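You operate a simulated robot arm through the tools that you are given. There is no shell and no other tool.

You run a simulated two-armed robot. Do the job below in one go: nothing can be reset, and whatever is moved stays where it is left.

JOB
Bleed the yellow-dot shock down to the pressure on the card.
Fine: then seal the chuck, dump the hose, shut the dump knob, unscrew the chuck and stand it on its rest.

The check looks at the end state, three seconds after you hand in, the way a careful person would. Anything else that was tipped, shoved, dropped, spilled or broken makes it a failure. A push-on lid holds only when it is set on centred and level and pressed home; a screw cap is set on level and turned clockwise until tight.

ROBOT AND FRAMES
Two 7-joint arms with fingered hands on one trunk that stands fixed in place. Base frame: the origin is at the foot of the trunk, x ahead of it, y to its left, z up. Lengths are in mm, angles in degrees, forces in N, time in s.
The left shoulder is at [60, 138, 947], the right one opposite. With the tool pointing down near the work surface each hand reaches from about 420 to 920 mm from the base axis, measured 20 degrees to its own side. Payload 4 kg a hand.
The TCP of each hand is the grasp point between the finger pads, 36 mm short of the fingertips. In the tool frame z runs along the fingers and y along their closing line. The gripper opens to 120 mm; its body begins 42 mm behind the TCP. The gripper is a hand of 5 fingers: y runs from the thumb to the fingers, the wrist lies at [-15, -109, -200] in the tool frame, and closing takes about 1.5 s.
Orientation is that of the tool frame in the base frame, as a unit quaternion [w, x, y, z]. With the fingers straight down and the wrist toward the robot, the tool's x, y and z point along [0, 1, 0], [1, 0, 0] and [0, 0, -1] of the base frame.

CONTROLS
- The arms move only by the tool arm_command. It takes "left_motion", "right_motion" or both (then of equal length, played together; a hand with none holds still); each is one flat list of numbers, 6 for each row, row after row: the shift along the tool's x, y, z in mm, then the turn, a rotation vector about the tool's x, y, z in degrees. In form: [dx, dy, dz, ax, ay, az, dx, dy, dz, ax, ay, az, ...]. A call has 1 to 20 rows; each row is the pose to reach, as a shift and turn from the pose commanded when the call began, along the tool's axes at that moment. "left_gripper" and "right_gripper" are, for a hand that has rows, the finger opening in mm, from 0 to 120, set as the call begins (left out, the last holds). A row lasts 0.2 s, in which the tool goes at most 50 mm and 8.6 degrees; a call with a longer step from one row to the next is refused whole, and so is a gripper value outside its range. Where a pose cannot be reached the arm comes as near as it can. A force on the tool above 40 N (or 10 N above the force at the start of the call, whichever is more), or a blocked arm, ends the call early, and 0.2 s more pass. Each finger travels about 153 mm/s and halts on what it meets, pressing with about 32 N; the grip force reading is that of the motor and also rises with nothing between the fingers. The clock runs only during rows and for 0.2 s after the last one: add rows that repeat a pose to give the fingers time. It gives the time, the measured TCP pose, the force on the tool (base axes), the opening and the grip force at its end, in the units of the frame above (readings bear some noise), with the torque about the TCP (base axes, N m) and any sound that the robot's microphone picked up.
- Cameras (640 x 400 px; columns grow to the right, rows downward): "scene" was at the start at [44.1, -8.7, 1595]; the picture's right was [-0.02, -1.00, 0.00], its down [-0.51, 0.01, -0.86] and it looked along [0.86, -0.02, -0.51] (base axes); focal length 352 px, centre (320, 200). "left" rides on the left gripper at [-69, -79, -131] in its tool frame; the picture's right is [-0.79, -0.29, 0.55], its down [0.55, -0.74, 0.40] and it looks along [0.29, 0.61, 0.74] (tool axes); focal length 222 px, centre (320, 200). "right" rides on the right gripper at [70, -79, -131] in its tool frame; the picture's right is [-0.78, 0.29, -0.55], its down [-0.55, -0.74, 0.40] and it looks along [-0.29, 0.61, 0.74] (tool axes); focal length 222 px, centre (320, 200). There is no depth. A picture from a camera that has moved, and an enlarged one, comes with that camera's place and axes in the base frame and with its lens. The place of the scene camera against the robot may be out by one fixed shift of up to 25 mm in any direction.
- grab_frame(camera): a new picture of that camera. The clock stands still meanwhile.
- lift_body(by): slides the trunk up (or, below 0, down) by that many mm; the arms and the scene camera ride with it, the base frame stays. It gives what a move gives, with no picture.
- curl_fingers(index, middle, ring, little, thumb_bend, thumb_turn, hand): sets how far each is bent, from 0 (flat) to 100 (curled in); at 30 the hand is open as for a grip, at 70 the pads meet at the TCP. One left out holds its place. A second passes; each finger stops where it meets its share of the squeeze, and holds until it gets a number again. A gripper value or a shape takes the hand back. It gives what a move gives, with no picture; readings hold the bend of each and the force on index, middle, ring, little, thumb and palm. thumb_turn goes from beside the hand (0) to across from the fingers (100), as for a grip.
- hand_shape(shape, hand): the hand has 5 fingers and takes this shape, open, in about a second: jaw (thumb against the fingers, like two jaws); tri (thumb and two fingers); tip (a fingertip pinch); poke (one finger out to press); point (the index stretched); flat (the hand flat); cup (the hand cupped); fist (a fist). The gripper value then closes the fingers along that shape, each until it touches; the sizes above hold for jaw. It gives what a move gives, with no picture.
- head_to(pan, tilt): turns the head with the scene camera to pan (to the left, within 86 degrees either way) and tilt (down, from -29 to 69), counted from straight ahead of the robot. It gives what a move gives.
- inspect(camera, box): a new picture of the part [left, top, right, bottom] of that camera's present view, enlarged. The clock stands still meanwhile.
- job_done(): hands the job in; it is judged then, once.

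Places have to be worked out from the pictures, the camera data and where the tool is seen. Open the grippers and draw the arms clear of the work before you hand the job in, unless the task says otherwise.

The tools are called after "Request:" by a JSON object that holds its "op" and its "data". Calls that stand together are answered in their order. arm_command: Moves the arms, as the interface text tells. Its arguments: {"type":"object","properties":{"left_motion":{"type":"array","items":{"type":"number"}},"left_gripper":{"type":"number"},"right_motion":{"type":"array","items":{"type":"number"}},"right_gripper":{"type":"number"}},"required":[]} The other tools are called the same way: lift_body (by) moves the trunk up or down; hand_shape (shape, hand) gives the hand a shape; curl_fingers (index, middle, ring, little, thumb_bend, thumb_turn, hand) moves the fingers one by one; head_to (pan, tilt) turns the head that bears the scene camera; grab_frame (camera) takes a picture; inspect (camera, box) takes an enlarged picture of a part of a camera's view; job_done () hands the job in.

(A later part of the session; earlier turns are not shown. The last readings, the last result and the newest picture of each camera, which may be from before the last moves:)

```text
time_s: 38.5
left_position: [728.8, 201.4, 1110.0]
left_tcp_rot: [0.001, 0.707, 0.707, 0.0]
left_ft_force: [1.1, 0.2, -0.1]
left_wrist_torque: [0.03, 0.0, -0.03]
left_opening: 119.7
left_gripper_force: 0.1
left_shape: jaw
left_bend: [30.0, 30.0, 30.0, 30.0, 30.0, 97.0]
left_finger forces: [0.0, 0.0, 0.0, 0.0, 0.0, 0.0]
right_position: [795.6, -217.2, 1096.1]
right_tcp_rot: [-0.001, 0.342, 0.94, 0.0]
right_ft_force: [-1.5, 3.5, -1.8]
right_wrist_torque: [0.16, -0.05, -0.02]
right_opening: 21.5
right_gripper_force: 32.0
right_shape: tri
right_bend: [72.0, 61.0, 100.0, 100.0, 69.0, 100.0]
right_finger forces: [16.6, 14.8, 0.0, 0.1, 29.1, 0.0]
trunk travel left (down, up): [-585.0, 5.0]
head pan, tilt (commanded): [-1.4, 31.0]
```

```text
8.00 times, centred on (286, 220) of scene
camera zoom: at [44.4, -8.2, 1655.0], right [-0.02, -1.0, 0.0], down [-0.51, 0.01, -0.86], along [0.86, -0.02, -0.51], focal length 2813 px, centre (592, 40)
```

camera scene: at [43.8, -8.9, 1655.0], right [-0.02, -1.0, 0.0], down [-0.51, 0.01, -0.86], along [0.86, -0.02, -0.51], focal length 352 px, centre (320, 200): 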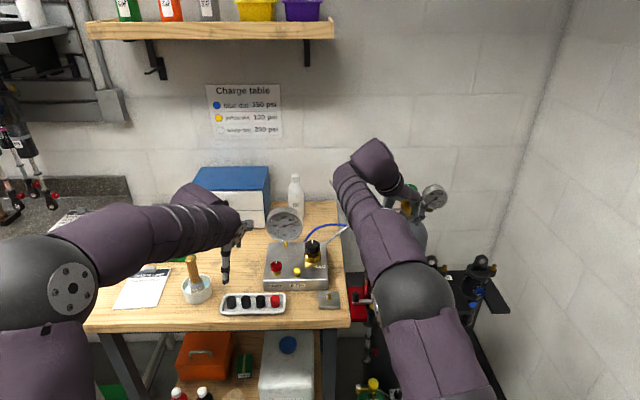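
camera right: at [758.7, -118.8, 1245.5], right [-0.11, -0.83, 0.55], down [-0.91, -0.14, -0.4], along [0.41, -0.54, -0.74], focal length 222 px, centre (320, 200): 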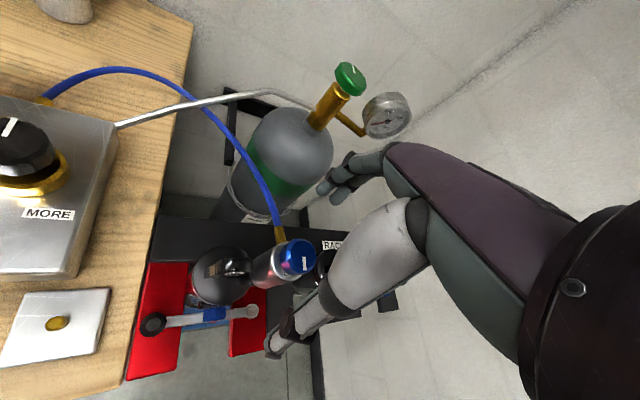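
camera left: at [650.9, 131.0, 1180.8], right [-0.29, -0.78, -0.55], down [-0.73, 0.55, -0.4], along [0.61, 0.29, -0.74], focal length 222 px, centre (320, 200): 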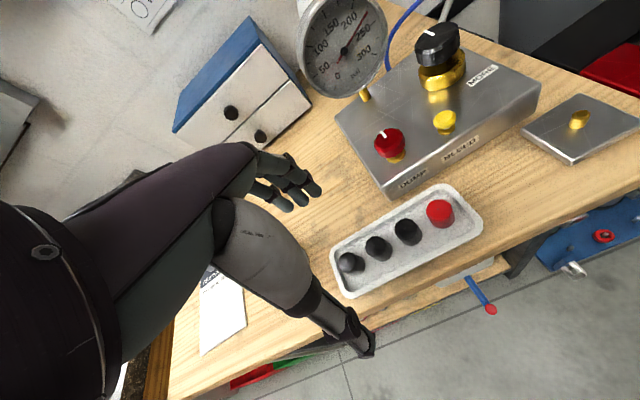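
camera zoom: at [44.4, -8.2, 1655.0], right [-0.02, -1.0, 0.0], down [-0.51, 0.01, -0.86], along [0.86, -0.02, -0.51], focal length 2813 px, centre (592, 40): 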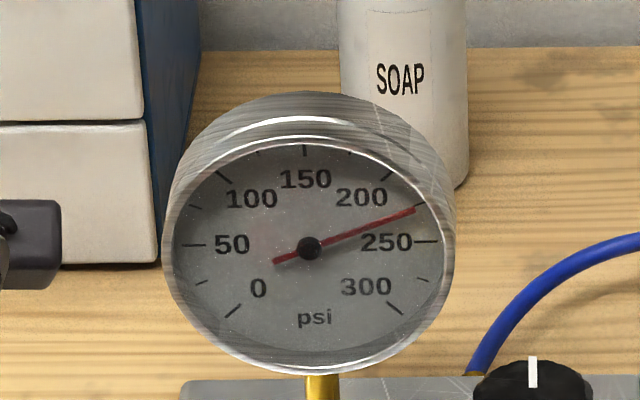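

The knob has turned 78° and the gauge still shows 225. I regrip: open slightly, rotate the hand back 45°, and look at the knob and labels.

Request:
{"op": "arm_command", "data": {"right_motion": [0, 0, 0, 0, 0, 0, 0, 0, 0, 0, 0, 0, 0, 0, 0, 0, 0, 0, 0, 0, 0, 0, 0, 0, 0, 0, 0, 0, 0, 7.5, 0, 0, 0, 0, 0, 15, 0, 0, 0, 0, 0, 22.5, 0, 0, 0, 0, 0, 30, 0, 0, 0, 0, 0, 37.5, 0, 0, 0, 0, 0, 45, 0, 0, 0, 0, 0, 45], "right_gripper": 75}}

Request:
{"op": "inspect", "data": {"camera": "right", "box": [220, 180, 380, 300]}}

```text
time_s: 40.9
left_position: [728.9, 200.8, 1110.2]
left_tcp_rot: [0.0, 0.708, 0.706, 0.001]
left_ft_force: [0.5, 0.1, 0.5]
left_wrist_torque: [0.01, 0.01, 0.01]
left_opening: 119.8
left_gripper_force: 0.1
left_shape: jaw
left_bend: [30.0, 30.0, 30.0, 30.0, 30.0, 97.0]
left_finger forces: [0.2, 0.0, 0.0, 0.0, 0.0, 0.1]
right_position: [796.4, -217.7, 1096.8]
right_tcp_rot: [-0.001, 0.676, 0.737, -0.001]
right_ft_force: [-0.5, 0.0, -1.2]
right_wrist_torque: [-0.01, 0.0, 0.02]
right_opening: 74.6
right_gripper_force: 0.1
right_shape: tri
right_bend: [37.0, 41.0, 99.0, 99.0, 46.0, 100.0]
right_finger forces: [0.1, 0.0, 0.1, 0.0, 0.0, 0.0]
trunk travel left (down, up): [-585.0, 5.0]
head pan, tilt (commanded): [-1.4, 31.0]
```

```text
3.33 times, centred on (300, 240) of right
camera zoom: at [712.0, -155.7, 1227.9], right [0.36, -0.76, 0.55], down [-0.69, -0.61, -0.4], along [0.64, -0.23, -0.74], focal length 740 px, centre (387, 67)
```

zoom: 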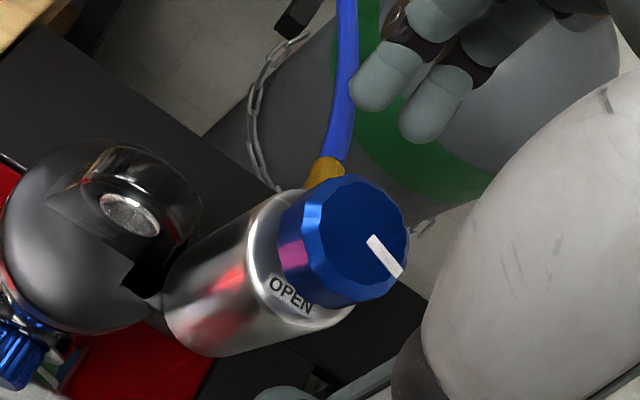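

The mark is now about 75–78° round, short of SEAL by 12–20°. I close again and turn a further 14°.

Request:
{"op": "arm_command", "data": {"right_motion": [0, 0, 0, 0, 0, 0, 0, 0, 0, 0, 0, 0, 0, 0, 0, 0, 0, 0, 0, 0, 0, 0, 0, 0, 0, 0, 0, 0, 0, 0, 0, 0, 0, 0, 0, 0, 0, 0, 0, 0, 0, -7, 0, 0, 0, 0, 0, -14, 0, 0, 0, 0, 0, -14], "right_gripper": 20}}

Request:
{"op": "inspect", "data": {"camera": "right", "box": [220, 180, 380, 300]}}

```text
time_s: 42.9
left_position: [728.5, 199.3, 1108.7]
left_tcp_rot: [0.001, 0.707, 0.707, 0.0]
left_ft_force: [0.1, 0.2, -0.4]
left_wrist_torque: [0.0, 0.02, 0.01]
left_opening: 119.8
left_gripper_force: 0.0
left_shape: jaw
left_bend: [30.0, 30.0, 30.0, 30.0, 30.0, 97.0]
left_finger forces: [0.1, 0.1, 0.0, 0.0, 0.0, 0.0]
right_position: [795.8, -216.5, 1096.4]
right_tcp_rot: [-0.001, 0.581, 0.814, 0.001]
right_ft_force: [-3.4, 2.3, 0.4]
right_wrist_torque: [0.05, 0.06, 0.0]
right_opening: 22.5
right_gripper_force: 32.4
right_shape: tri
right_bend: [72.0, 61.0, 100.0, 100.0, 69.0, 100.0]
right_finger forces: [13.6, 13.6, 0.0, 0.1, 30.1, 0.0]
trunk travel left (down, up): [-585.0, 5.0]
head pan, tilt (commanded): [-1.4, 31.0]
```

```text
3.33 times, centred on (300, 240) of right
camera zoom: at [698.9, -177.3, 1227.6], right [0.53, -0.65, 0.55], down [-0.52, -0.76, -0.4], along [0.67, -0.07, -0.74], focal length 740 px, centre (387, 67)
```

zoom: 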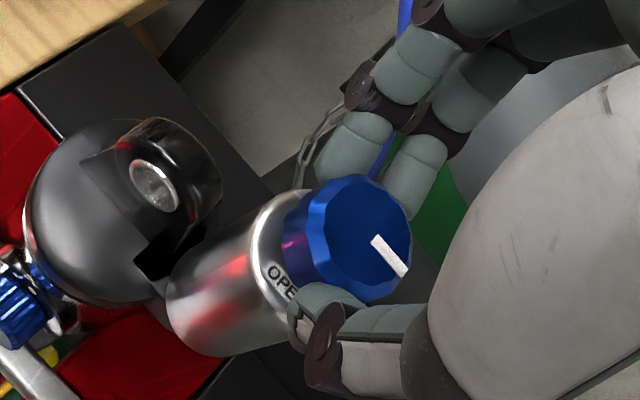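

The mark now points straight to the right, i.e. at SEAL (about 91°). I nudge 4° more to feel for a stop.

Request:
{"op": "arm_command", "data": {"right_motion": [0, 0, 0, 0, 0, -4, 0, 0, 0, 0, 0, -4]}}

Request:
{"op": "inspect", "data": {"camera": "right", "box": [220, 180, 380, 300]}}

```text
time_s: 43.5
left_position: [729.4, 200.1, 1109.2]
left_tcp_rot: [0.0, 0.707, 0.707, 0.001]
left_ft_force: [0.2, -0.3, 0.3]
left_wrist_torque: [-0.02, 0.01, -0.01]
left_opening: 119.7
left_gripper_force: 0.1
left_shape: jaw
left_bend: [30.0, 30.0, 30.0, 30.0, 30.0, 97.0]
left_finger forces: [0.1, 0.0, 0.1, 0.1, 0.1, 0.0]
right_position: [796.5, -216.9, 1096.7]
right_tcp_rot: [-0.001, 0.552, 0.834, 0.0]
right_ft_force: [-3.5, 2.0, 0.6]
right_wrist_torque: [0.11, 0.04, 0.02]
right_opening: 22.2
right_gripper_force: 32.4
right_shape: tri
right_bend: [72.0, 61.0, 100.0, 100.0, 69.0, 100.0]
right_finger forces: [14.8, 13.2, 0.0, 0.0, 29.4, 0.0]
trunk travel left (down, up): [-585.0, 5.0]
head pan, tilt (commanded): [-1.4, 31.0]
```

```text
3.33 times, centred on (300, 240) of right
camera zoom: at [696.6, -184.5, 1227.7], right [0.57, -0.61, 0.55], down [-0.46, -0.79, -0.4], along [0.68, -0.02, -0.74], focal length 740 px, centre (387, 67)
```

zoom: 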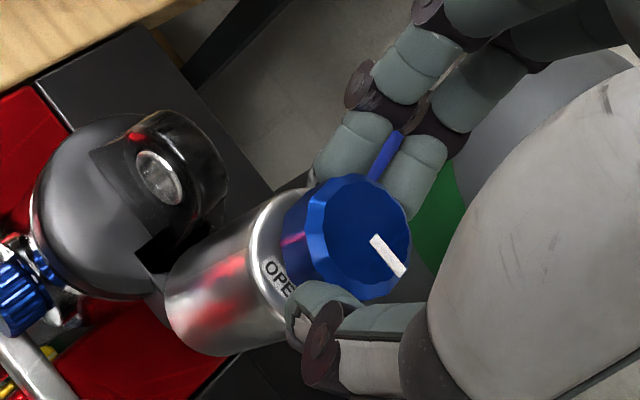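

No stop felt; the mark is about 95° round. I release, lift off, and look at the mark against the SEAL label.

Request:
{"op": "arm_command", "data": {"right_motion": [0, 0, 0, 0, 0, 0, 0, 0, 0, 0, 0, 0, 0, 0, 0, 0, 0, 0, 0, 0, -20, 0, 0, 0, 0, 0, -45, 0, 0, 0, 0, 0, -60, 0, 0, 0], "right_gripper": 100}}

Request:
{"op": "inspect", "data": {"camera": "right", "box": [220, 180, 340, 290]}}

Request:
{"op": "grab_frame", "data": {"camera": "scene"}}

```text
time_s: 44.9
left_position: [728.3, 201.4, 1109.9]
left_tcp_rot: [0.001, 0.707, 0.707, 0.001]
left_ft_force: [0.6, 1.5, 0.2]
left_wrist_torque: [-0.01, -0.01, 0.0]
left_opening: 119.8
left_gripper_force: 0.1
left_shape: jaw
left_bend: [30.0, 30.0, 30.0, 30.0, 30.0, 97.0]
left_finger forces: [0.0, 0.1, 0.1, 0.0, 0.0, 0.1]
right_position: [795.6, -218.6, 1156.8]
right_tcp_rot: [0.0, 0.552, 0.834, 0.0]
right_ft_force: [0.4, 0.4, 0.0]
right_wrist_torque: [0.01, 0.02, -0.02]
right_opening: 99.8
right_gripper_force: 0.0
right_shape: tri
right_bend: [31.0, 34.0, 99.0, 99.0, 39.0, 98.0]
right_finger forces: [0.0, 0.1, 0.0, 0.0, 0.1, 0.0]
trunk travel left (down, up): [-585.0, 5.0]
head pan, tilt (commanded): [-1.4, 31.0]
```

```text
3.64 times, centred on (280, 235) of right
camera zoom: at [696.1, -184.8, 1287.1], right [0.57, -0.61, 0.55], down [-0.46, -0.79, -0.4], along [0.68, -0.03, -0.74], focal length 808 px, centre (466, 73)
```

zoom: 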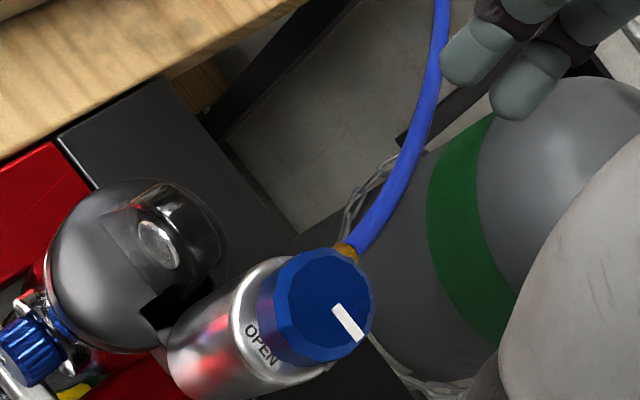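

```text
taken
camera scene: at [44.2, -8.6, 1655.0], right [-0.02, -1.0, 0.0], down [-0.51, 0.01, -0.86], along [0.86, -0.02, -0.51], focal length 352 px, centre (320, 200)
```

scene: 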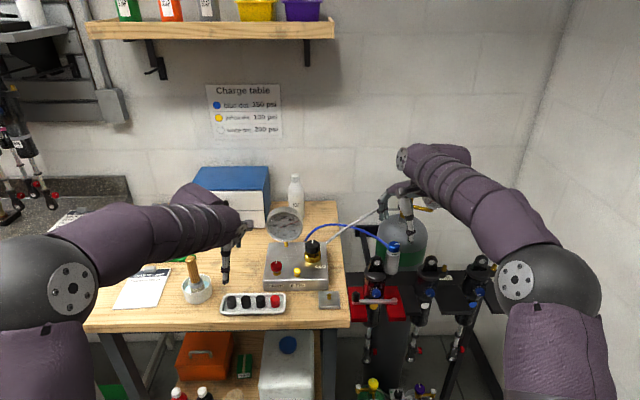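

Request:
{"op": "inspect", "data": {"camera": "scene", "box": [378, 232, 410, 256]}}

Request:
{"op": "inspect", "data": {"camera": "scene", "box": [262, 195, 310, 245]}}

```text
16.00 times, centred on (394, 244) of scene
camera zoom: at [44.2, -8.6, 1655.0], right [-0.02, -1.0, 0.0], down [-0.51, 0.01, -0.86], along [0.86, -0.02, -0.51], focal length 5626 px, centre (-864, -504)
```

zoom: 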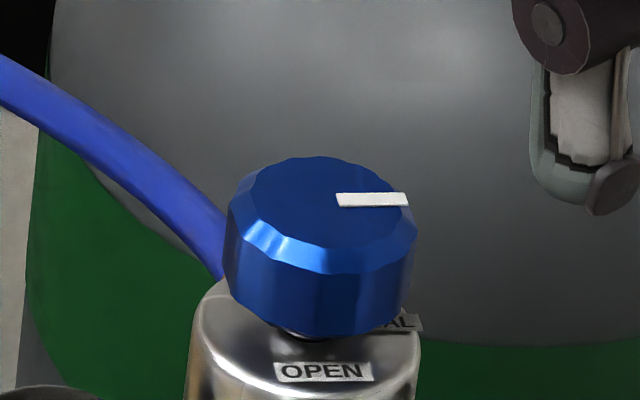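

```text
8.00 times, centred on (286, 220) of scene
camera zoom: at [44.2, -8.6, 1655.0], right [-0.02, -1.0, 0.0], down [-0.51, 0.01, -0.86], along [0.86, -0.02, -0.51], focal length 2813 px, centre (592, 40)
```

zoom: 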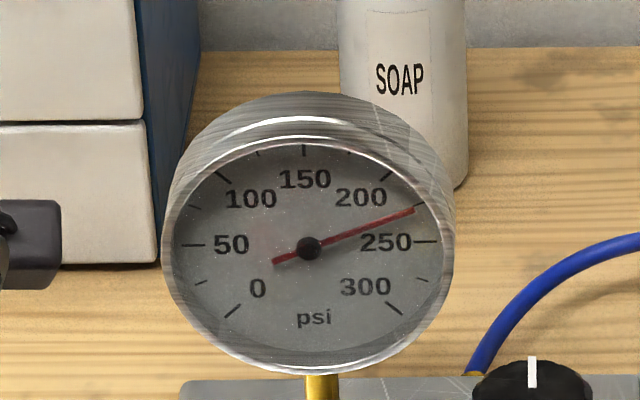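

The mark now points exactly at SEAL and the gauge still reads 225 psi, so the chuck is sealed. Next is the red DUMP knob with the left hand: I set it to tri and move above the knob, yawed -45°.

Request:
{"op": "hand_shape", "data": {"hand": "left", "shape": "tri"}}

Request:
{"op": "arm_command", "data": {"left_motion": [-15.7, 18.5, 5.7, 0, 0, 7.5, -31.3, 37, 11.3, 0, 0, 15, -47, 55.5, 17, 0, 0, 22.5, -62.7, 74, 22.7, 0, 0, 30, -78.3, 92.5, 28.3, 0, 0, 37.5, -94, 111, 34, 0, 0, 45, -94, 111, 34, 0, 0, 45]}}

Request:
{"op": "grab_frame", "data": {"camera": "left"}}

Request:
{"op": "inspect", "data": {"camera": "left", "box": [270, 190, 430, 310]}}

Request:
{"op": "grab_frame", "data": {"camera": "scene"}}

```text
time_s: 45.8
left_position: [730.7, 200.0, 1109.8]
left_tcp_rot: [0.0, 0.707, 0.707, 0.001]
left_ft_force: [-0.3, 0.2, 0.4]
left_wrist_torque: [0.05, 0.02, 0.02]
left_opening: 119.9
left_gripper_force: 0.1
left_shape: tri
left_bend: [30.0, 30.0, 99.0, 99.0, 30.0, 97.0]
left_finger forces: [0.0, 0.1, 0.0, 0.0, 0.0, 0.1]
right_position: [796.8, -218.4, 1155.7]
right_tcp_rot: [0.001, 0.552, 0.834, -0.001]
right_ft_force: [0.2, -0.7, 0.4]
right_wrist_torque: [0.0, 0.0, -0.02]
right_opening: 99.8
right_gripper_force: 0.0
right_shape: tri
right_bend: [31.0, 34.0, 99.0, 99.0, 39.0, 98.0]
right_finger forces: [0.1, 0.0, 0.0, 0.0, 0.1, 0.1]
trunk travel left (down, up): [-585.0, 5.0]
head pan, tilt (commanded): [-1.4, 31.0]
```

```text
time_s: 47.4
left_position: [840.4, 108.8, 1072.8]
left_tcp_rot: [-0.001, 0.924, 0.383, 0.001]
left_ft_force: [-0.6, 0.5, 0.2]
left_wrist_torque: [-0.02, 0.0, 0.0]
left_opening: 119.6
left_gripper_force: 0.1
left_shape: tri
left_bend: [30.0, 30.0, 99.0, 99.0, 30.0, 97.0]
left_finger forces: [0.1, 0.1, 0.0, 0.0, 0.0, 0.0]
left hand out of reach, approached as far as the arm can: row 6
right_position: [796.9, -216.3, 1155.5]
right_tcp_rot: [0.0, 0.552, 0.834, -0.001]
right_ft_force: [-0.9, 1.0, 0.8]
right_wrist_torque: [0.03, 0.03, -0.01]
right_opening: 99.8
right_gripper_force: 0.0
right_shape: tri
right_bend: [31.0, 34.0, 99.0, 99.0, 39.0, 98.0]
right_finger forces: [0.0, 0.0, 0.0, 0.1, 0.0, 0.0]
trunk travel left (down, up): [-585.0, 5.0]
head pan, tilt (commanded): [-1.4, 31.0]
```

```text
taken
camera left: at [736.0, 115.9, 1204.3], right [-0.76, -0.35, -0.55], down [-0.13, 0.91, -0.39], along [0.64, -0.23, -0.74], focal length 222 px, centre (320, 200)
```

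left: 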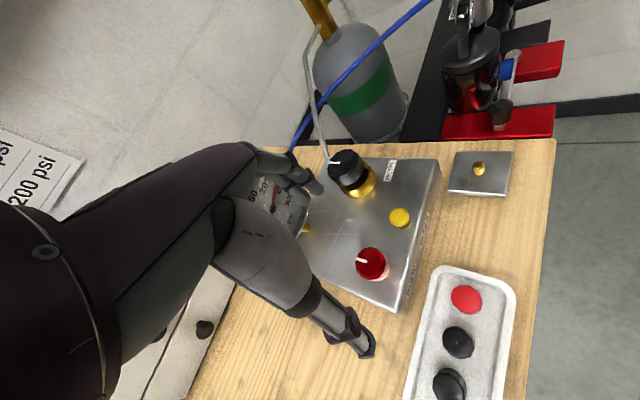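

```text
3.33 times, centred on (350, 250) of left
camera zoom: at [736.0, 115.9, 1204.3], right [-0.76, -0.35, -0.55], down [-0.13, 0.91, -0.39], along [0.64, -0.23, -0.74], focal length 740 px, centre (220, 33)
```

zoom: 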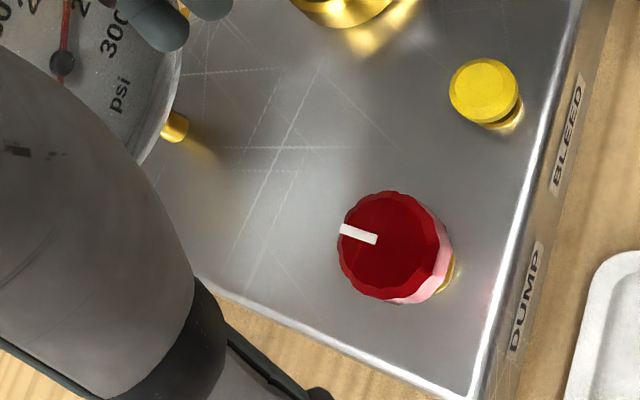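

```text
taken
camera scene: at [45.2, -7.5, 1655.0], right [-0.02, -1.0, 0.0], down [-0.51, 0.01, -0.86], along [0.86, -0.02, -0.51], focal length 352 px, centre (320, 200)
```

scene: 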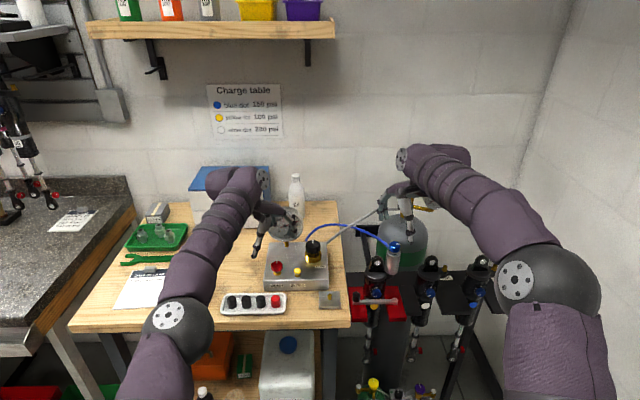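

I see the red knob clearly from above. I centre over about (838.5, 105) and descend 45 mm to refine its height by comparing views.

Request:
{"op": "arm_command", "data": {"left_motion": [-1.3, 0.4, 15, 0, 0, 0, -2.6, 0.7, 30, 0, 0, 0, -3.9, 1.1, 45, 0, 0, 0, -3.9, 1.1, 45, 0, 0, 0]}}

Request:
{"op": "inspect", "data": {"camera": "left", "box": [270, 190, 430, 310]}}

Request:
{"op": "inspect", "data": {"camera": "scene", "box": [240, 190, 340, 290]}}

```text
time_s: 48.4
left_position: [837.4, 101.3, 1031.7]
left_tcp_rot: [0.001, 0.924, 0.383, 0.001]
left_ft_force: [-0.6, 0.2, 0.1]
left_wrist_torque: [-0.05, -0.02, 0.02]
left_opening: 120.1
left_gripper_force: 0.0
left_shape: tri
left_bend: [30.0, 30.0, 99.0, 99.0, 30.0, 97.0]
left_finger forces: [0.1, 0.0, 0.0, 0.0, 0.0, 0.0]
right_position: [795.7, -218.6, 1156.5]
right_tcp_rot: [0.0, 0.552, 0.834, 0.0]
right_ft_force: [0.4, -0.9, -0.5]
right_wrist_torque: [-0.01, 0.01, -0.03]
right_opening: 99.7
right_gripper_force: 0.0
right_shape: tri
right_bend: [31.0, 34.0, 99.0, 99.0, 39.0, 98.0]
right_finger forces: [0.1, 0.0, 0.1, 0.0, 0.0, 0.1]
trunk travel left (down, up): [-585.0, 5.0]
head pan, tilt (commanded): [-1.4, 31.0]
```

```text
3.33 times, centred on (350, 250) of left
camera zoom: at [733.5, 108.9, 1162.5], right [-0.76, -0.35, -0.55], down [-0.13, 0.91, -0.4], along [0.64, -0.23, -0.74], focal length 740 px, centre (220, 33)
```

zoom: 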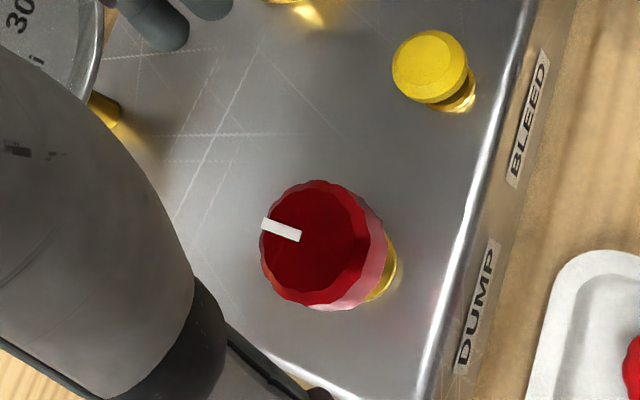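

```text
4.00 times, centred on (290, 240) of scene
camera zoom: at [44.1, -8.8, 1655.0], right [-0.02, -1.0, 0.0], down [-0.51, 0.01, -0.86], along [0.86, -0.02, -0.51], focal length 1406 px, centre (440, 40)
```

zoom: 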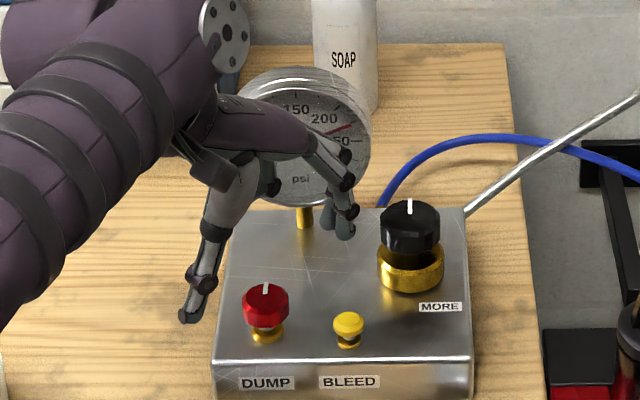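

Refined estimate: red knob axis (840.5, 105), top z≈966–970. I narrow the opening to 75 mm, centre, and descend so the fingertips reach about 14 mm down the knob's side.

Request:
{"op": "arm_command", "data": {"left_motion": [2, -0.3, 0, 0, 0, 0, 4, -0.5, 0, 0, 0, 0, 4, -0.5, 14, 0, 0, 0, 4, -0.5, 28, 0, 0, 0, 4, -0.5, 36, 0, 0, 0, 4, -0.5, 41.5, 0, 0, 0, 4, -0.5, 41.5, 0, 0, 0], "left_gripper": 75}}

Request:
{"op": "inspect", "data": {"camera": "left", "box": [230, 180, 390, 300]}}

Request:
{"op": "inspect", "data": {"camera": "scene", "box": [240, 190, 340, 290]}}

```text
time_s: 50.0
left_position: [841.5, 104.5, 990.2]
left_tcp_rot: [0.0, 0.924, 0.382, 0.0]
left_ft_force: [-0.7, 0.0, 0.0]
left_wrist_torque: [-0.02, -0.02, -0.02]
left_opening: 75.3
left_gripper_force: 0.0
left_shape: tri
left_bend: [37.0, 41.0, 99.0, 99.0, 46.0, 100.0]
left_finger forces: [0.0, 0.0, 0.1, 0.1, 0.1, 0.1]
right_position: [795.2, -218.7, 1156.0]
right_tcp_rot: [0.0, 0.551, 0.834, 0.0]
right_ft_force: [0.5, -0.3, 0.3]
right_wrist_torque: [0.03, 0.0, 0.0]
right_opening: 99.7
right_gripper_force: 0.1
right_shape: tri
right_bend: [31.0, 34.0, 99.0, 99.0, 39.0, 98.0]
right_finger forces: [0.1, 0.1, 0.0, 0.0, 0.0, 0.0]
trunk travel left (down, up): [-585.0, 5.0]
head pan, tilt (commanded): [-1.4, 31.0]
```

```text
3.33 times, centred on (310, 240) of left
camera zoom: at [736.9, 113.2, 1120.9], right [-0.76, -0.35, -0.55], down [-0.13, 0.91, -0.4], along [0.64, -0.23, -0.74], focal length 740 px, centre (353, 67)
```

zoom: 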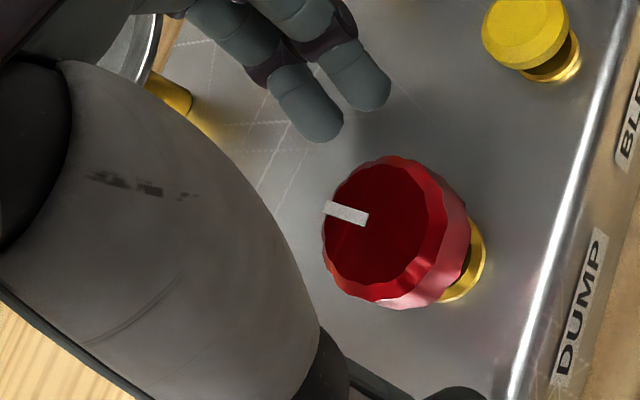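

```text
4.00 times, centred on (290, 240) of scene
camera zoom: at [44.3, -8.6, 1655.0], right [-0.02, -1.0, 0.0], down [-0.51, 0.01, -0.86], along [0.86, -0.02, -0.51], focal length 1406 px, centre (440, 40)
```

zoom: 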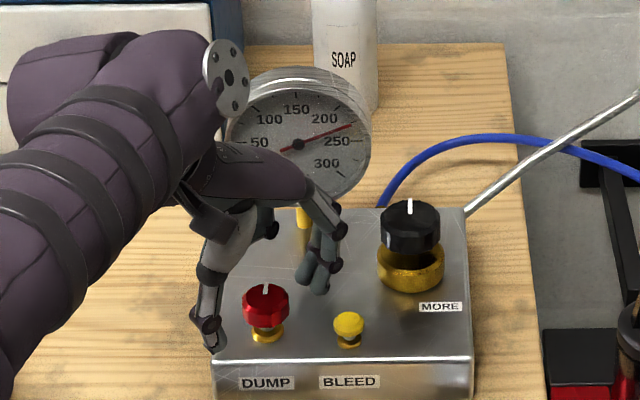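

The knob is centred between thumb and fingers. I close the left pinch on it.

Request:
{"op": "arm_command", "data": {"left_motion": [0, 0, 0, 0, 0, 0, 0, 0, 0, 0, 0, 0, 0, 0, 0, 0, 0, 0, 0, 0, 0, 0, 0, 0, 0, 0, 0, 0, 0, 0, 0, 0, 0, 0, 0, 0], "left_gripper": 20}}

Request:
{"op": "inspect", "data": {"camera": "left", "box": [230, 180, 390, 300]}}

Request:
{"op": "inspect", "data": {"camera": "scene", "box": [240, 190, 340, 290]}}

```text
time_s: 51.4
left_position: [841.9, 107.5, 988.5]
left_tcp_rot: [0.0, 0.924, 0.382, -0.001]
left_ft_force: [-6.2, 4.5, -13.6]
left_wrist_torque: [0.16, 0.15, -0.04]
left_opening: 22.6
left_gripper_force: 31.8
left_shape: tri
left_bend: [72.0, 66.0, 100.0, 100.0, 69.0, 100.0]
left_finger forces: [12.6, 10.7, 0.0, 0.0, 30.9, 0.0]
right_position: [795.1, -217.1, 1154.3]
right_tcp_rot: [0.001, 0.552, 0.834, 0.0]
right_ft_force: [-0.3, 0.0, -0.2]
right_wrist_torque: [-0.04, 0.01, -0.01]
right_opening: 100.0
right_gripper_force: 0.1
right_shape: tri
right_bend: [31.0, 34.0, 99.0, 99.0, 39.0, 98.0]
right_finger forces: [0.0, 0.1, 0.0, 0.1, 0.0, 0.0]
trunk travel left (down, up): [-585.0, 5.0]
head pan, tilt (commanded): [-1.4, 31.0]
```

```text
3.33 times, centred on (310, 240) of left
camera zoom: at [737.3, 114.1, 1119.4], right [-0.76, -0.35, -0.55], down [-0.13, 0.91, -0.4], along [0.63, -0.23, -0.74], focal length 740 px, centre (353, 67)
```

zoom: 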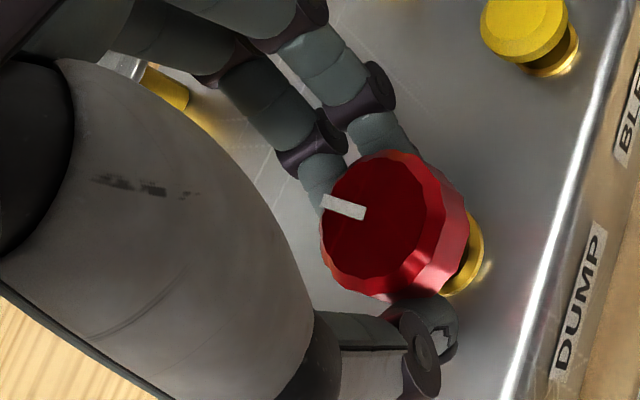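

```text
4.00 times, centred on (290, 240) of scene
camera zoom: at [45.2, -7.8, 1654.9], right [-0.02, -1.0, 0.0], down [-0.51, 0.01, -0.86], along [0.86, -0.02, -0.52], focal length 1406 px, centre (440, 40)
```

zoom: 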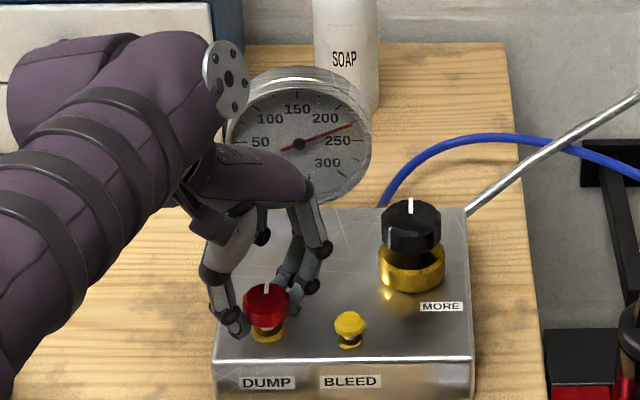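

Gripped. I turn the DUMP knob counter-clockwise seen from above by 24° and watch the gauge.

Request:
{"op": "arm_command", "data": {"left_motion": [0, 0, 0, 0, 0, -6, 0, 0, 0, 0, 0, -12, 0, 0, 0, 0, 0, -18, 0, 0, 0, 0, 0, -24, 0, 0, 0, 0, 0, -24]}}

Request:
{"op": "inspect", "data": {"camera": "left", "box": [230, 180, 390, 300]}}

Request:
{"op": "inspect", "data": {"camera": "scene", "box": [240, 190, 340, 290]}}

```text
time_s: 52.6
left_position: [841.0, 107.3, 986.8]
left_tcp_rot: [0.0, 0.824, 0.566, -0.002]
left_ft_force: [-10.8, 8.0, -14.9]
left_wrist_torque: [0.2, 0.32, -0.08]
left_opening: 21.1
left_gripper_force: 32.0
left_shape: tri
left_bend: [72.0, 66.0, 100.0, 100.0, 68.0, 100.0]
left_finger forces: [12.1, 12.3, 0.1, 0.1, 34.1, 0.1]
right_position: [795.6, -217.5, 1154.7]
right_tcp_rot: [0.0, 0.553, 0.833, 0.0]
right_ft_force: [-0.1, 0.0, 0.2]
right_wrist_torque: [-0.04, -0.03, 0.01]
right_opening: 99.8
right_gripper_force: 0.1
right_shape: tri
right_bend: [31.0, 34.0, 99.0, 99.0, 39.0, 98.0]
right_finger forces: [0.0, 0.1, 0.0, 0.0, 0.0, 0.0]
trunk travel left (down, up): [-585.0, 5.0]
head pan, tilt (commanded): [-1.4, 31.0]
```

```text
3.33 times, centred on (310, 240) of left
camera zoom: at [742.8, 70.7, 1119.2], right [-0.55, -0.63, -0.55], down [-0.49, 0.78, -0.4], along [0.67, 0.05, -0.74], focal length 740 px, centre (353, 67)
```

zoom: 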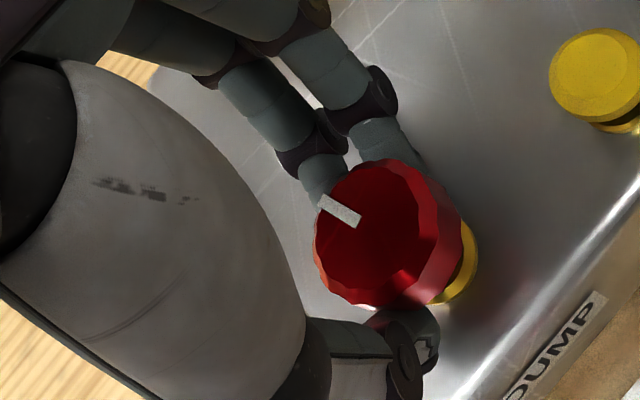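

```text
4.00 times, centred on (290, 240) of scene
camera zoom: at [44.8, -7.4, 1654.9], right [-0.02, -1.0, 0.0], down [-0.51, 0.01, -0.86], along [0.86, -0.02, -0.51], focal length 1406 px, centre (440, 40)
```

zoom: 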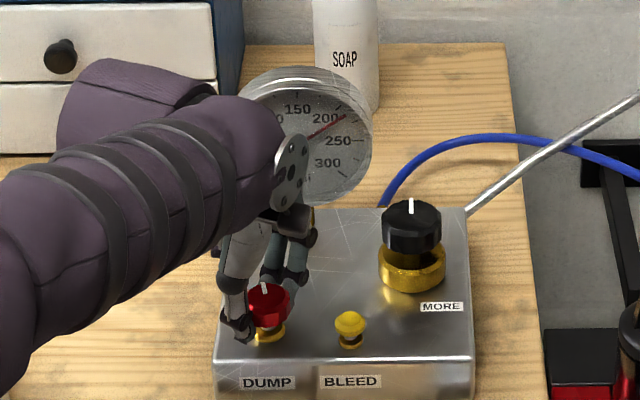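

CCW opens it: the gauge is falling (about 210 now). I hold here 3 s to let the hose dump.

Request:
{"op": "arm_command", "data": {"left_motion": [0, 0, 0, 0, 0, 0, 0, 0, 0, 0, 0, 0, 0, 0, 0, 0, 0, 0, 0, 0, 0, 0, 0, 0, 0, 0, 0, 0, 0, 0, 0, 0, 0, 0, 0, 0, 0, 0, 0, 0, 0, 0, 0, 0, 0, 0, 0, 0, 0, 0, 0, 0, 0, 0, 0, 0, 0, 0, 0, 0, 0, 0, 0, 0, 0, 0, 0, 0, 0, 0, 0, 0, 0, 0, 0, 0, 0, 0, 0, 0, 0, 0, 0, 0]}}

Request:
{"op": "inspect", "data": {"camera": "scene", "box": [240, 190, 340, 290]}}

```text
time_s: 55.6
left_position: [841.7, 107.5, 987.6]
left_tcp_rot: [0.0, 0.824, 0.567, -0.002]
left_ft_force: [-11.7, 9.0, -16.8]
left_wrist_torque: [0.19, 0.29, -0.06]
left_opening: 21.1
left_gripper_force: 32.2
left_shape: tri
left_bend: [72.0, 66.0, 100.0, 100.0, 68.0, 100.0]
left_finger forces: [12.8, 12.4, 0.0, 0.0, 34.8, 0.0]
right_position: [796.0, -216.9, 1155.7]
right_tcp_rot: [0.0, 0.552, 0.834, 0.0]
right_ft_force: [0.2, 0.1, 0.6]
right_wrist_torque: [0.0, 0.0, 0.0]
right_opening: 100.0
right_gripper_force: 0.0
right_shape: tri
right_bend: [31.0, 34.0, 99.0, 99.0, 39.0, 98.0]
right_finger forces: [0.0, 0.0, 0.1, 0.0, 0.0, 0.0]
trunk travel left (down, up): [-585.0, 5.0]
head pan, tilt (commanded): [-1.4, 31.0]
```

```text
4.00 times, centred on (290, 240) of scene
camera zoom: at [45.0, -7.4, 1654.9], right [-0.02, -1.0, 0.0], down [-0.51, 0.01, -0.86], along [0.86, -0.02, -0.51], focal length 1406 px, centre (440, 40)
```

zoom: 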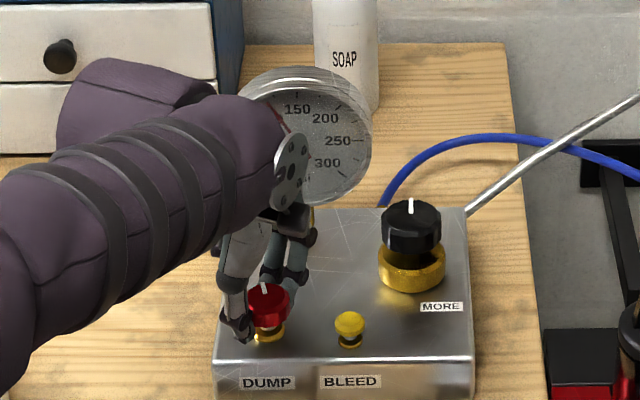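

The needle has fallen to around 130 psi and keeps falling. I keep holding the dump open for more time.

Request:
{"op": "arm_command", "data": {"left_motion": [0, 0, 0, 0, 0, 0, 0, 0, 0, 0, 0, 0, 0, 0, 0, 0, 0, 0, 0, 0, 0, 0, 0, 0, 0, 0, 0, 0, 0, 0, 0, 0, 0, 0, 0, 0, 0, 0, 0, 0, 0, 0, 0, 0, 0, 0, 0, 0, 0, 0, 0, 0, 0, 0, 0, 0, 0, 0, 0, 0, 0, 0, 0, 0, 0, 0, 0, 0, 0, 0, 0, 0, 0, 0, 0, 0, 0, 0, 0, 0, 0, 0, 0, 0, 0, 0, 0, 0, 0, 0, 0, 0, 0, 0, 0, 0, 0, 0, 0, 0, 0, 0, 0, 0, 0, 0, 0, 0, 0, 0, 0, 0, 0, 0, 0, 0, 0, 0, 0, 0]}}

Request:
{"op": "arm_command", "data": {"left_motion": [0, 0, 0, 0, 0, 0, 0, 0, 0, 0, 0, 0, 0, 0, 0, 0, 0, 0, 0, 0, 0, 0, 0, 0, 0, 0, 0, 0, 0, 0, 0, 0, 0, 0, 0, 0, 0, 0, 0, 0, 0, 0, 0, 0, 0, 0, 0, 0, 0, 0, 0, 0, 0, 0, 0, 0, 0, 0, 0, 0, 0, 0, 0, 0, 0, 0, 0, 0, 0, 0, 0, 0, 0, 0, 0, 0, 0, 0, 0, 0, 0, 0, 0, 0, 0, 0, 0, 0, 0, 0, 0, 0, 0, 0, 0, 0, 0, 0, 0, 0, 0, 0, 0, 0, 0, 0, 0, 0, 0, 0, 0, 0, 0, 0, 0, 0, 0, 0, 0, 0]}}

Request:
{"op": "inspect", "data": {"camera": "scene", "box": [240, 190, 340, 290]}}

Request:
{"op": "grab_frame", "data": {"camera": "left"}}

```text
time_s: 59.8
left_position: [841.6, 107.1, 989.1]
left_tcp_rot: [0.0, 0.824, 0.566, -0.001]
left_ft_force: [-11.8, 8.5, -17.2]
left_wrist_torque: [0.2, 0.31, -0.04]
left_opening: 20.9
left_gripper_force: 32.0
left_shape: tri
left_bend: [72.0, 66.0, 100.0, 100.0, 68.0, 100.0]
left_finger forces: [12.8, 12.4, 0.1, 0.1, 34.8, 0.0]
right_position: [796.7, -217.5, 1155.2]
right_tcp_rot: [0.0, 0.551, 0.834, 0.0]
right_ft_force: [0.2, 0.7, 0.5]
right_wrist_torque: [0.02, -0.01, 0.01]
right_opening: 99.9
right_gripper_force: 0.0
right_shape: tri
right_bend: [31.0, 34.0, 99.0, 99.0, 39.0, 98.0]
right_finger forces: [0.0, 0.0, 0.0, 0.0, 0.0, 0.0]
trunk travel left (down, up): [-585.0, 5.0]
head pan, tilt (commanded): [-1.4, 31.0]
```

```text
time_s: 64.0
left_position: [840.1, 107.1, 988.0]
left_tcp_rot: [-0.001, 0.824, 0.566, -0.002]
left_ft_force: [-11.9, 7.5, -17.4]
left_wrist_torque: [0.21, 0.29, -0.09]
left_opening: 21.0
left_gripper_force: 32.4
left_shape: tri
left_bend: [72.0, 66.0, 100.0, 100.0, 68.0, 100.0]
left_finger forces: [12.8, 12.4, 0.0, 0.0, 34.8, 0.0]
right_position: [794.7, -218.0, 1154.9]
right_tcp_rot: [0.0, 0.552, 0.834, 0.0]
right_ft_force: [-0.3, -0.1, -0.2]
right_wrist_torque: [-0.01, -0.01, 0.01]
right_opening: 100.1
right_gripper_force: 0.2
right_shape: tri
right_bend: [31.0, 34.0, 99.0, 99.0, 39.0, 98.0]
right_finger forces: [0.1, 0.0, 0.0, 0.1, 0.0, 0.0]
trunk travel left (down, up): [-585.0, 5.0]
head pan, tilt (commanded): [-1.4, 31.0]
```

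```text
4.00 times, centred on (290, 240) of scene
camera zoom: at [45.0, -7.4, 1654.9], right [-0.02, -1.0, 0.0], down [-0.51, 0.01, -0.86], along [0.86, -0.02, -0.51], focal length 1406 px, centre (440, 40)
```

zoom: 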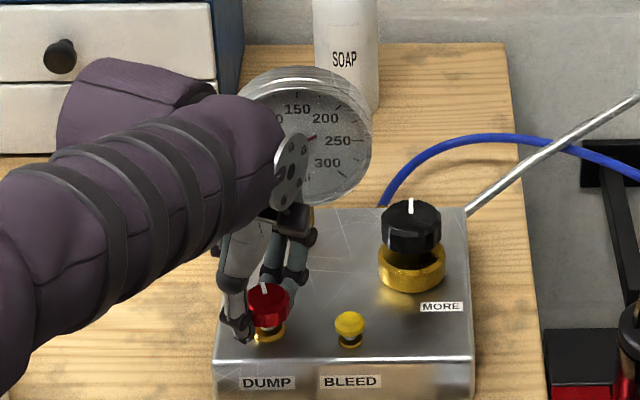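

```text
taken
camera left: at [743.0, 70.7, 1119.5], right [-0.55, -0.63, -0.55], down [-0.49, 0.78, -0.4], along [0.67, 0.05, -0.74], focal length 222 px, centre (320, 200)
```

left: 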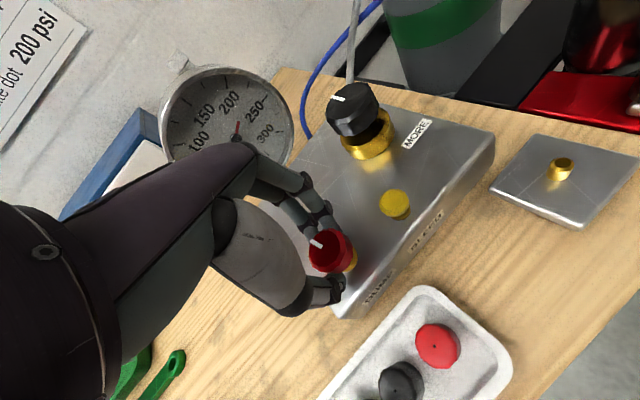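

Only the needle's tail is visible, pointing near 210–225, so the tip is at about 10–20 psi. I hold longer so it empties fully.

Request:
{"op": "arm_command", "data": {"left_motion": [0, 0, 0, 0, 0, 0, 0, 0, 0, 0, 0, 0, 0, 0, 0, 0, 0, 0, 0, 0, 0, 0, 0, 0, 0, 0, 0, 0, 0, 0, 0, 0, 0, 0, 0, 0, 0, 0, 0, 0, 0, 0, 0, 0, 0, 0, 0, 0, 0, 0, 0, 0, 0, 0, 0, 0, 0, 0, 0, 0, 0, 0, 0, 0, 0, 0, 0, 0, 0, 0, 0, 0, 0, 0, 0, 0, 0, 0, 0, 0, 0, 0, 0, 0, 0, 0, 0, 0, 0, 0, 0, 0, 0, 0, 0, 0, 0, 0, 0, 0, 0, 0, 0, 0, 0, 0, 0, 0, 0, 0, 0, 0, 0, 0, 0, 0, 0, 0, 0, 0]}}

Request:
{"op": "arm_command", "data": {"left_motion": [0, 0, 0, 0, 0, 0, 0, 0, 0, 0, 0, 0, 0, 0, 0, 0, 0, 0, 0, 0, 0, 0, 0, 0, 0, 0, 0, 0, 0, 0, 0, 0, 0, 0, 0, 0, 0, 0, 0, 0, 0, 0, 0, 0, 0, 0, 0, 0, 0, 0, 0, 0, 0, 0, 0, 0, 0, 0, 0, 0, 0, 0, 0, 0, 0, 0, 0, 0, 0, 0, 0, 0, 0, 0, 0, 0, 0, 0, 0, 0, 0, 0, 0, 0, 0, 0, 0, 0, 0, 0, 0, 0, 0, 0, 0, 0, 0, 0, 0, 0, 0, 0, 0, 0, 0, 0, 0, 0, 0, 0, 0, 0, 0, 0, 0, 0, 0, 0, 0, 0]}}

Request:
{"op": "inspect", "data": {"camera": "left", "box": [160, 50, 310, 180]}}

```text
time_s: 68.2
left_position: [841.8, 106.0, 988.5]
left_tcp_rot: [0.0, 0.824, 0.567, -0.001]
left_ft_force: [-11.1, 8.7, -17.2]
left_wrist_torque: [0.17, 0.3, -0.05]
left_opening: 21.2
left_gripper_force: 31.8
left_shape: tri
left_bend: [72.0, 66.0, 100.0, 100.0, 68.0, 100.0]
left_finger forces: [12.8, 12.3, 0.0, 0.0, 34.8, 0.0]
right_position: [795.3, -216.1, 1155.9]
right_tcp_rot: [-0.001, 0.552, 0.834, 0.0]
right_ft_force: [0.0, -0.2, -0.1]
right_wrist_torque: [0.04, -0.02, 0.01]
right_opening: 99.7
right_gripper_force: 0.0
right_shape: tri
right_bend: [31.0, 34.0, 99.0, 99.0, 39.0, 98.0]
right_finger forces: [0.0, 0.1, 0.1, 0.0, 0.0, 0.0]
trunk travel left (down, up): [-585.0, 5.0]
head pan, tilt (commanded): [-1.4, 31.0]
```

```text
time_s: 72.4
left_position: [841.5, 107.4, 987.7]
left_tcp_rot: [0.0, 0.824, 0.566, -0.001]
left_ft_force: [-11.6, 8.6, -18.0]
left_wrist_torque: [0.14, 0.29, -0.06]
left_opening: 21.0
left_gripper_force: 31.9
left_shape: tri
left_bend: [72.0, 66.0, 100.0, 100.0, 68.0, 100.0]
left_finger forces: [12.7, 12.3, 0.1, 0.0, 34.8, 0.1]
right_position: [796.6, -217.8, 1153.8]
right_tcp_rot: [0.0, 0.552, 0.834, 0.0]
right_ft_force: [-0.1, 0.0, 0.3]
right_wrist_torque: [0.0, 0.01, -0.03]
right_opening: 99.9
right_gripper_force: 0.1
right_shape: tri
right_bend: [31.0, 34.0, 99.0, 99.0, 39.0, 98.0]
right_finger forces: [0.1, 0.1, 0.1, 0.0, 0.0, 0.0]
trunk travel left (down, up): [-585.0, 5.0]
head pan, tilt (commanded): [-1.4, 31.0]
```

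```text
3.08 times, centred on (235, 115) of left
camera zoom: at [743.0, 70.7, 1119.5], right [-0.55, -0.63, -0.55], down [-0.49, 0.78, -0.4], along [0.67, 0.05, -0.74], focal length 684 px, centre (582, 462)
```

zoom: 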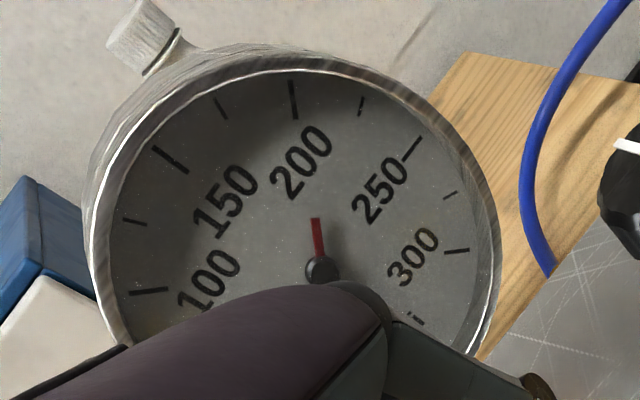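

The tail is parallel to the 200 tick, so the tip is at 0 – the hose is empty. Now I shut the DUMP knob by turning it clockwise back 24° plus a touch more, watching the torque.

Request:
{"op": "arm_command", "data": {"left_motion": [0, 0, 0, 0, 0, 6, 0, 0, 0, 0, 0, 12, 0, 0, 0, 0, 0, 18, 0, 0, 0, 0, 0, 24, 0, 0, 0, 0, 0, 27, 0, 0, 0, 0, 0, 27]}}

Request:
{"op": "inspect", "data": {"camera": "left", "box": [230, 180, 390, 300]}}

Request:
{"op": "inspect", "data": {"camera": "scene", "box": [240, 190, 340, 290]}}

```text
time_s: 73.8
left_position: [841.7, 108.0, 986.5]
left_tcp_rot: [0.0, 0.934, 0.358, 0.0]
left_ft_force: [-1.3, 7.1, -17.1]
left_wrist_torque: [0.24, 0.06, 0.07]
left_opening: 21.1
left_gripper_force: 31.6
left_shape: tri
left_bend: [72.0, 68.0, 100.0, 100.0, 68.0, 100.0]
left_finger forces: [14.7, 12.3, 0.0, 0.0, 25.0, 0.0]
right_position: [796.3, -216.9, 1154.1]
right_tcp_rot: [0.0, 0.553, 0.833, -0.001]
right_ft_force: [-1.2, -0.8, 0.2]
right_wrist_torque: [0.0, 0.01, -0.01]
right_opening: 99.4
right_gripper_force: 0.1
right_shape: tri
right_bend: [31.0, 34.0, 99.0, 99.0, 39.0, 98.0]
right_finger forces: [0.0, 0.1, 0.0, 0.0, 0.0, 0.1]
trunk travel left (down, up): [-585.0, 5.0]
head pan, tilt (commanded): [-1.4, 31.0]
```

```text
3.33 times, centred on (310, 240) of left
camera zoom: at [738.4, 119.8, 1118.8], right [-0.78, -0.31, -0.55], down [-0.08, 0.91, -0.4], along [0.62, -0.26, -0.74], focal length 740 px, centre (353, 67)
```

zoom: 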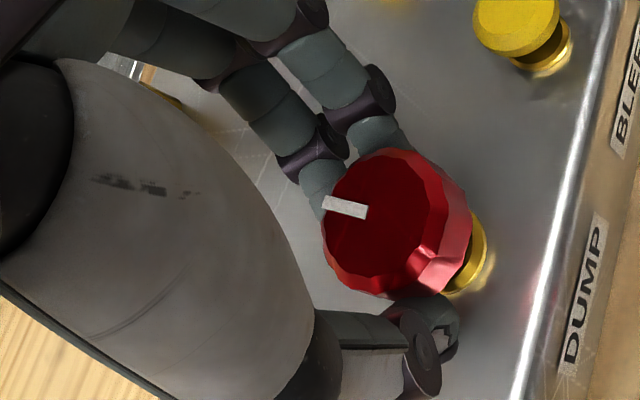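

```text
4.00 times, centred on (290, 240) of scene
camera zoom: at [46.2, -7.5, 1654.9], right [-0.02, -1.0, 0.0], down [-0.52, 0.01, -0.86], along [0.86, -0.02, -0.52], focal length 1406 px, centre (440, 40)
```

zoom: 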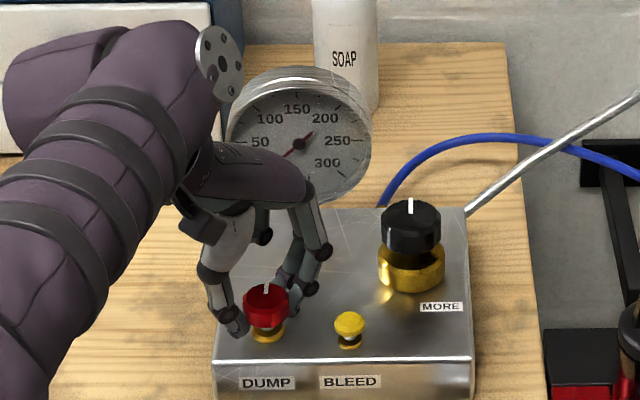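

The mark is back at its original position and the gauge shows 0. I try a few more degrees clockwise to confirm that it is against its shut stop.

Request:
{"op": "arm_command", "data": {"left_motion": [0, 0, 0, 0, 0, 4, 0, 0, 0, 0, 0, 7, 0, 0, 0, 0, 0, 7]}}

Request:
{"op": "inspect", "data": {"camera": "left", "box": [230, 180, 390, 300]}}

Request:
{"op": "inspect", "data": {"camera": "scene", "box": [255, 255, 305, 290]}}

```text
time_s: 74.4
left_position: [833.5, 110.8, 986.5]
left_tcp_rot: [-0.002, 0.951, 0.308, 0.016]
left_ft_force: [27.3, 6.8, -15.0]
left_wrist_torque: [0.32, -0.76, 0.37]
left_opening: 19.8
left_gripper_force: 31.7
left_shape: tri
left_bend: [57.0, 64.0, 100.0, 100.0, 72.0, 100.0]
left_finger forces: [17.3, 27.2, 0.0, 0.0, 23.7, 0.1]
left hand out of reach, approached as far as the arm can: row 1, 2, 3
right_position: [799.3, -219.8, 1153.9]
right_tcp_rot: [-0.001, 0.553, 0.833, 0.0]
right_ft_force: [0.5, 0.0, -0.1]
right_wrist_torque: [0.03, -0.03, 0.0]
right_opening: 99.7
right_gripper_force: 0.1
right_shape: tri
right_bend: [31.0, 34.0, 99.0, 99.0, 39.0, 98.0]
right_finger forces: [0.0, 0.0, 0.1, 0.0, 0.0, 0.1]
trunk travel left (down, up): [-585.0, 5.0]
head pan, tilt (commanded): [-1.4, 31.0]
stopped in row 3 (left hand): the force on the tool passed its limit at 44 N (the readings are from after the stop); the commanded pose is now the measured one
```

```text
3.33 times, centred on (310, 240) of left
camera zoom: at [727.6, 132.6, 1114.1], right [-0.79, -0.22, -0.57], down [0.03, 0.92, -0.38], along [0.61, -0.32, -0.72], focal length 740 px, centre (353, 67)
```

zoom: 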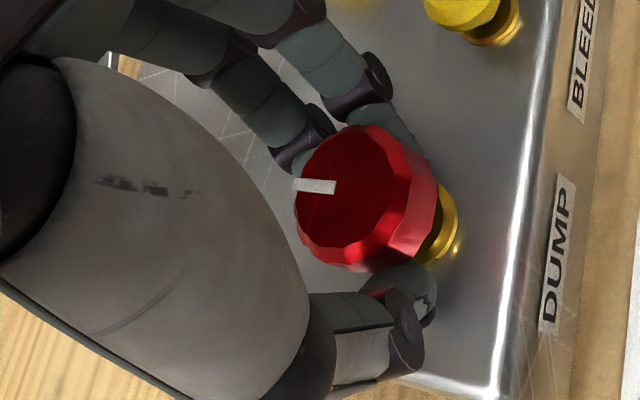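

```text
11.43 times, centred on (280, 272) of scene
camera zoom: at [49.4, -9.3, 1654.7], right [-0.03, -1.0, 0.0], down [-0.52, 0.01, -0.86], along [0.86, -0.02, -0.52], focal length 4019 px, centre (777, -629)
```

zoom: 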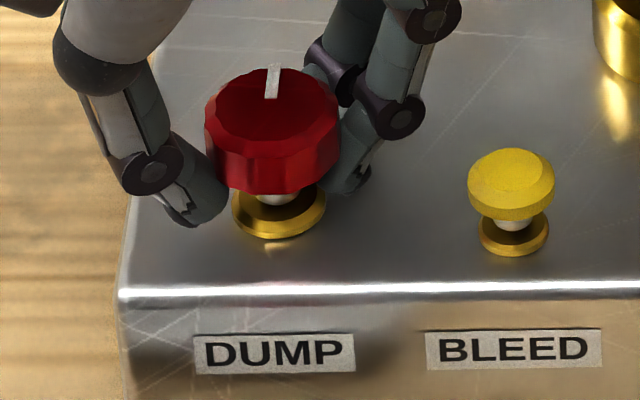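

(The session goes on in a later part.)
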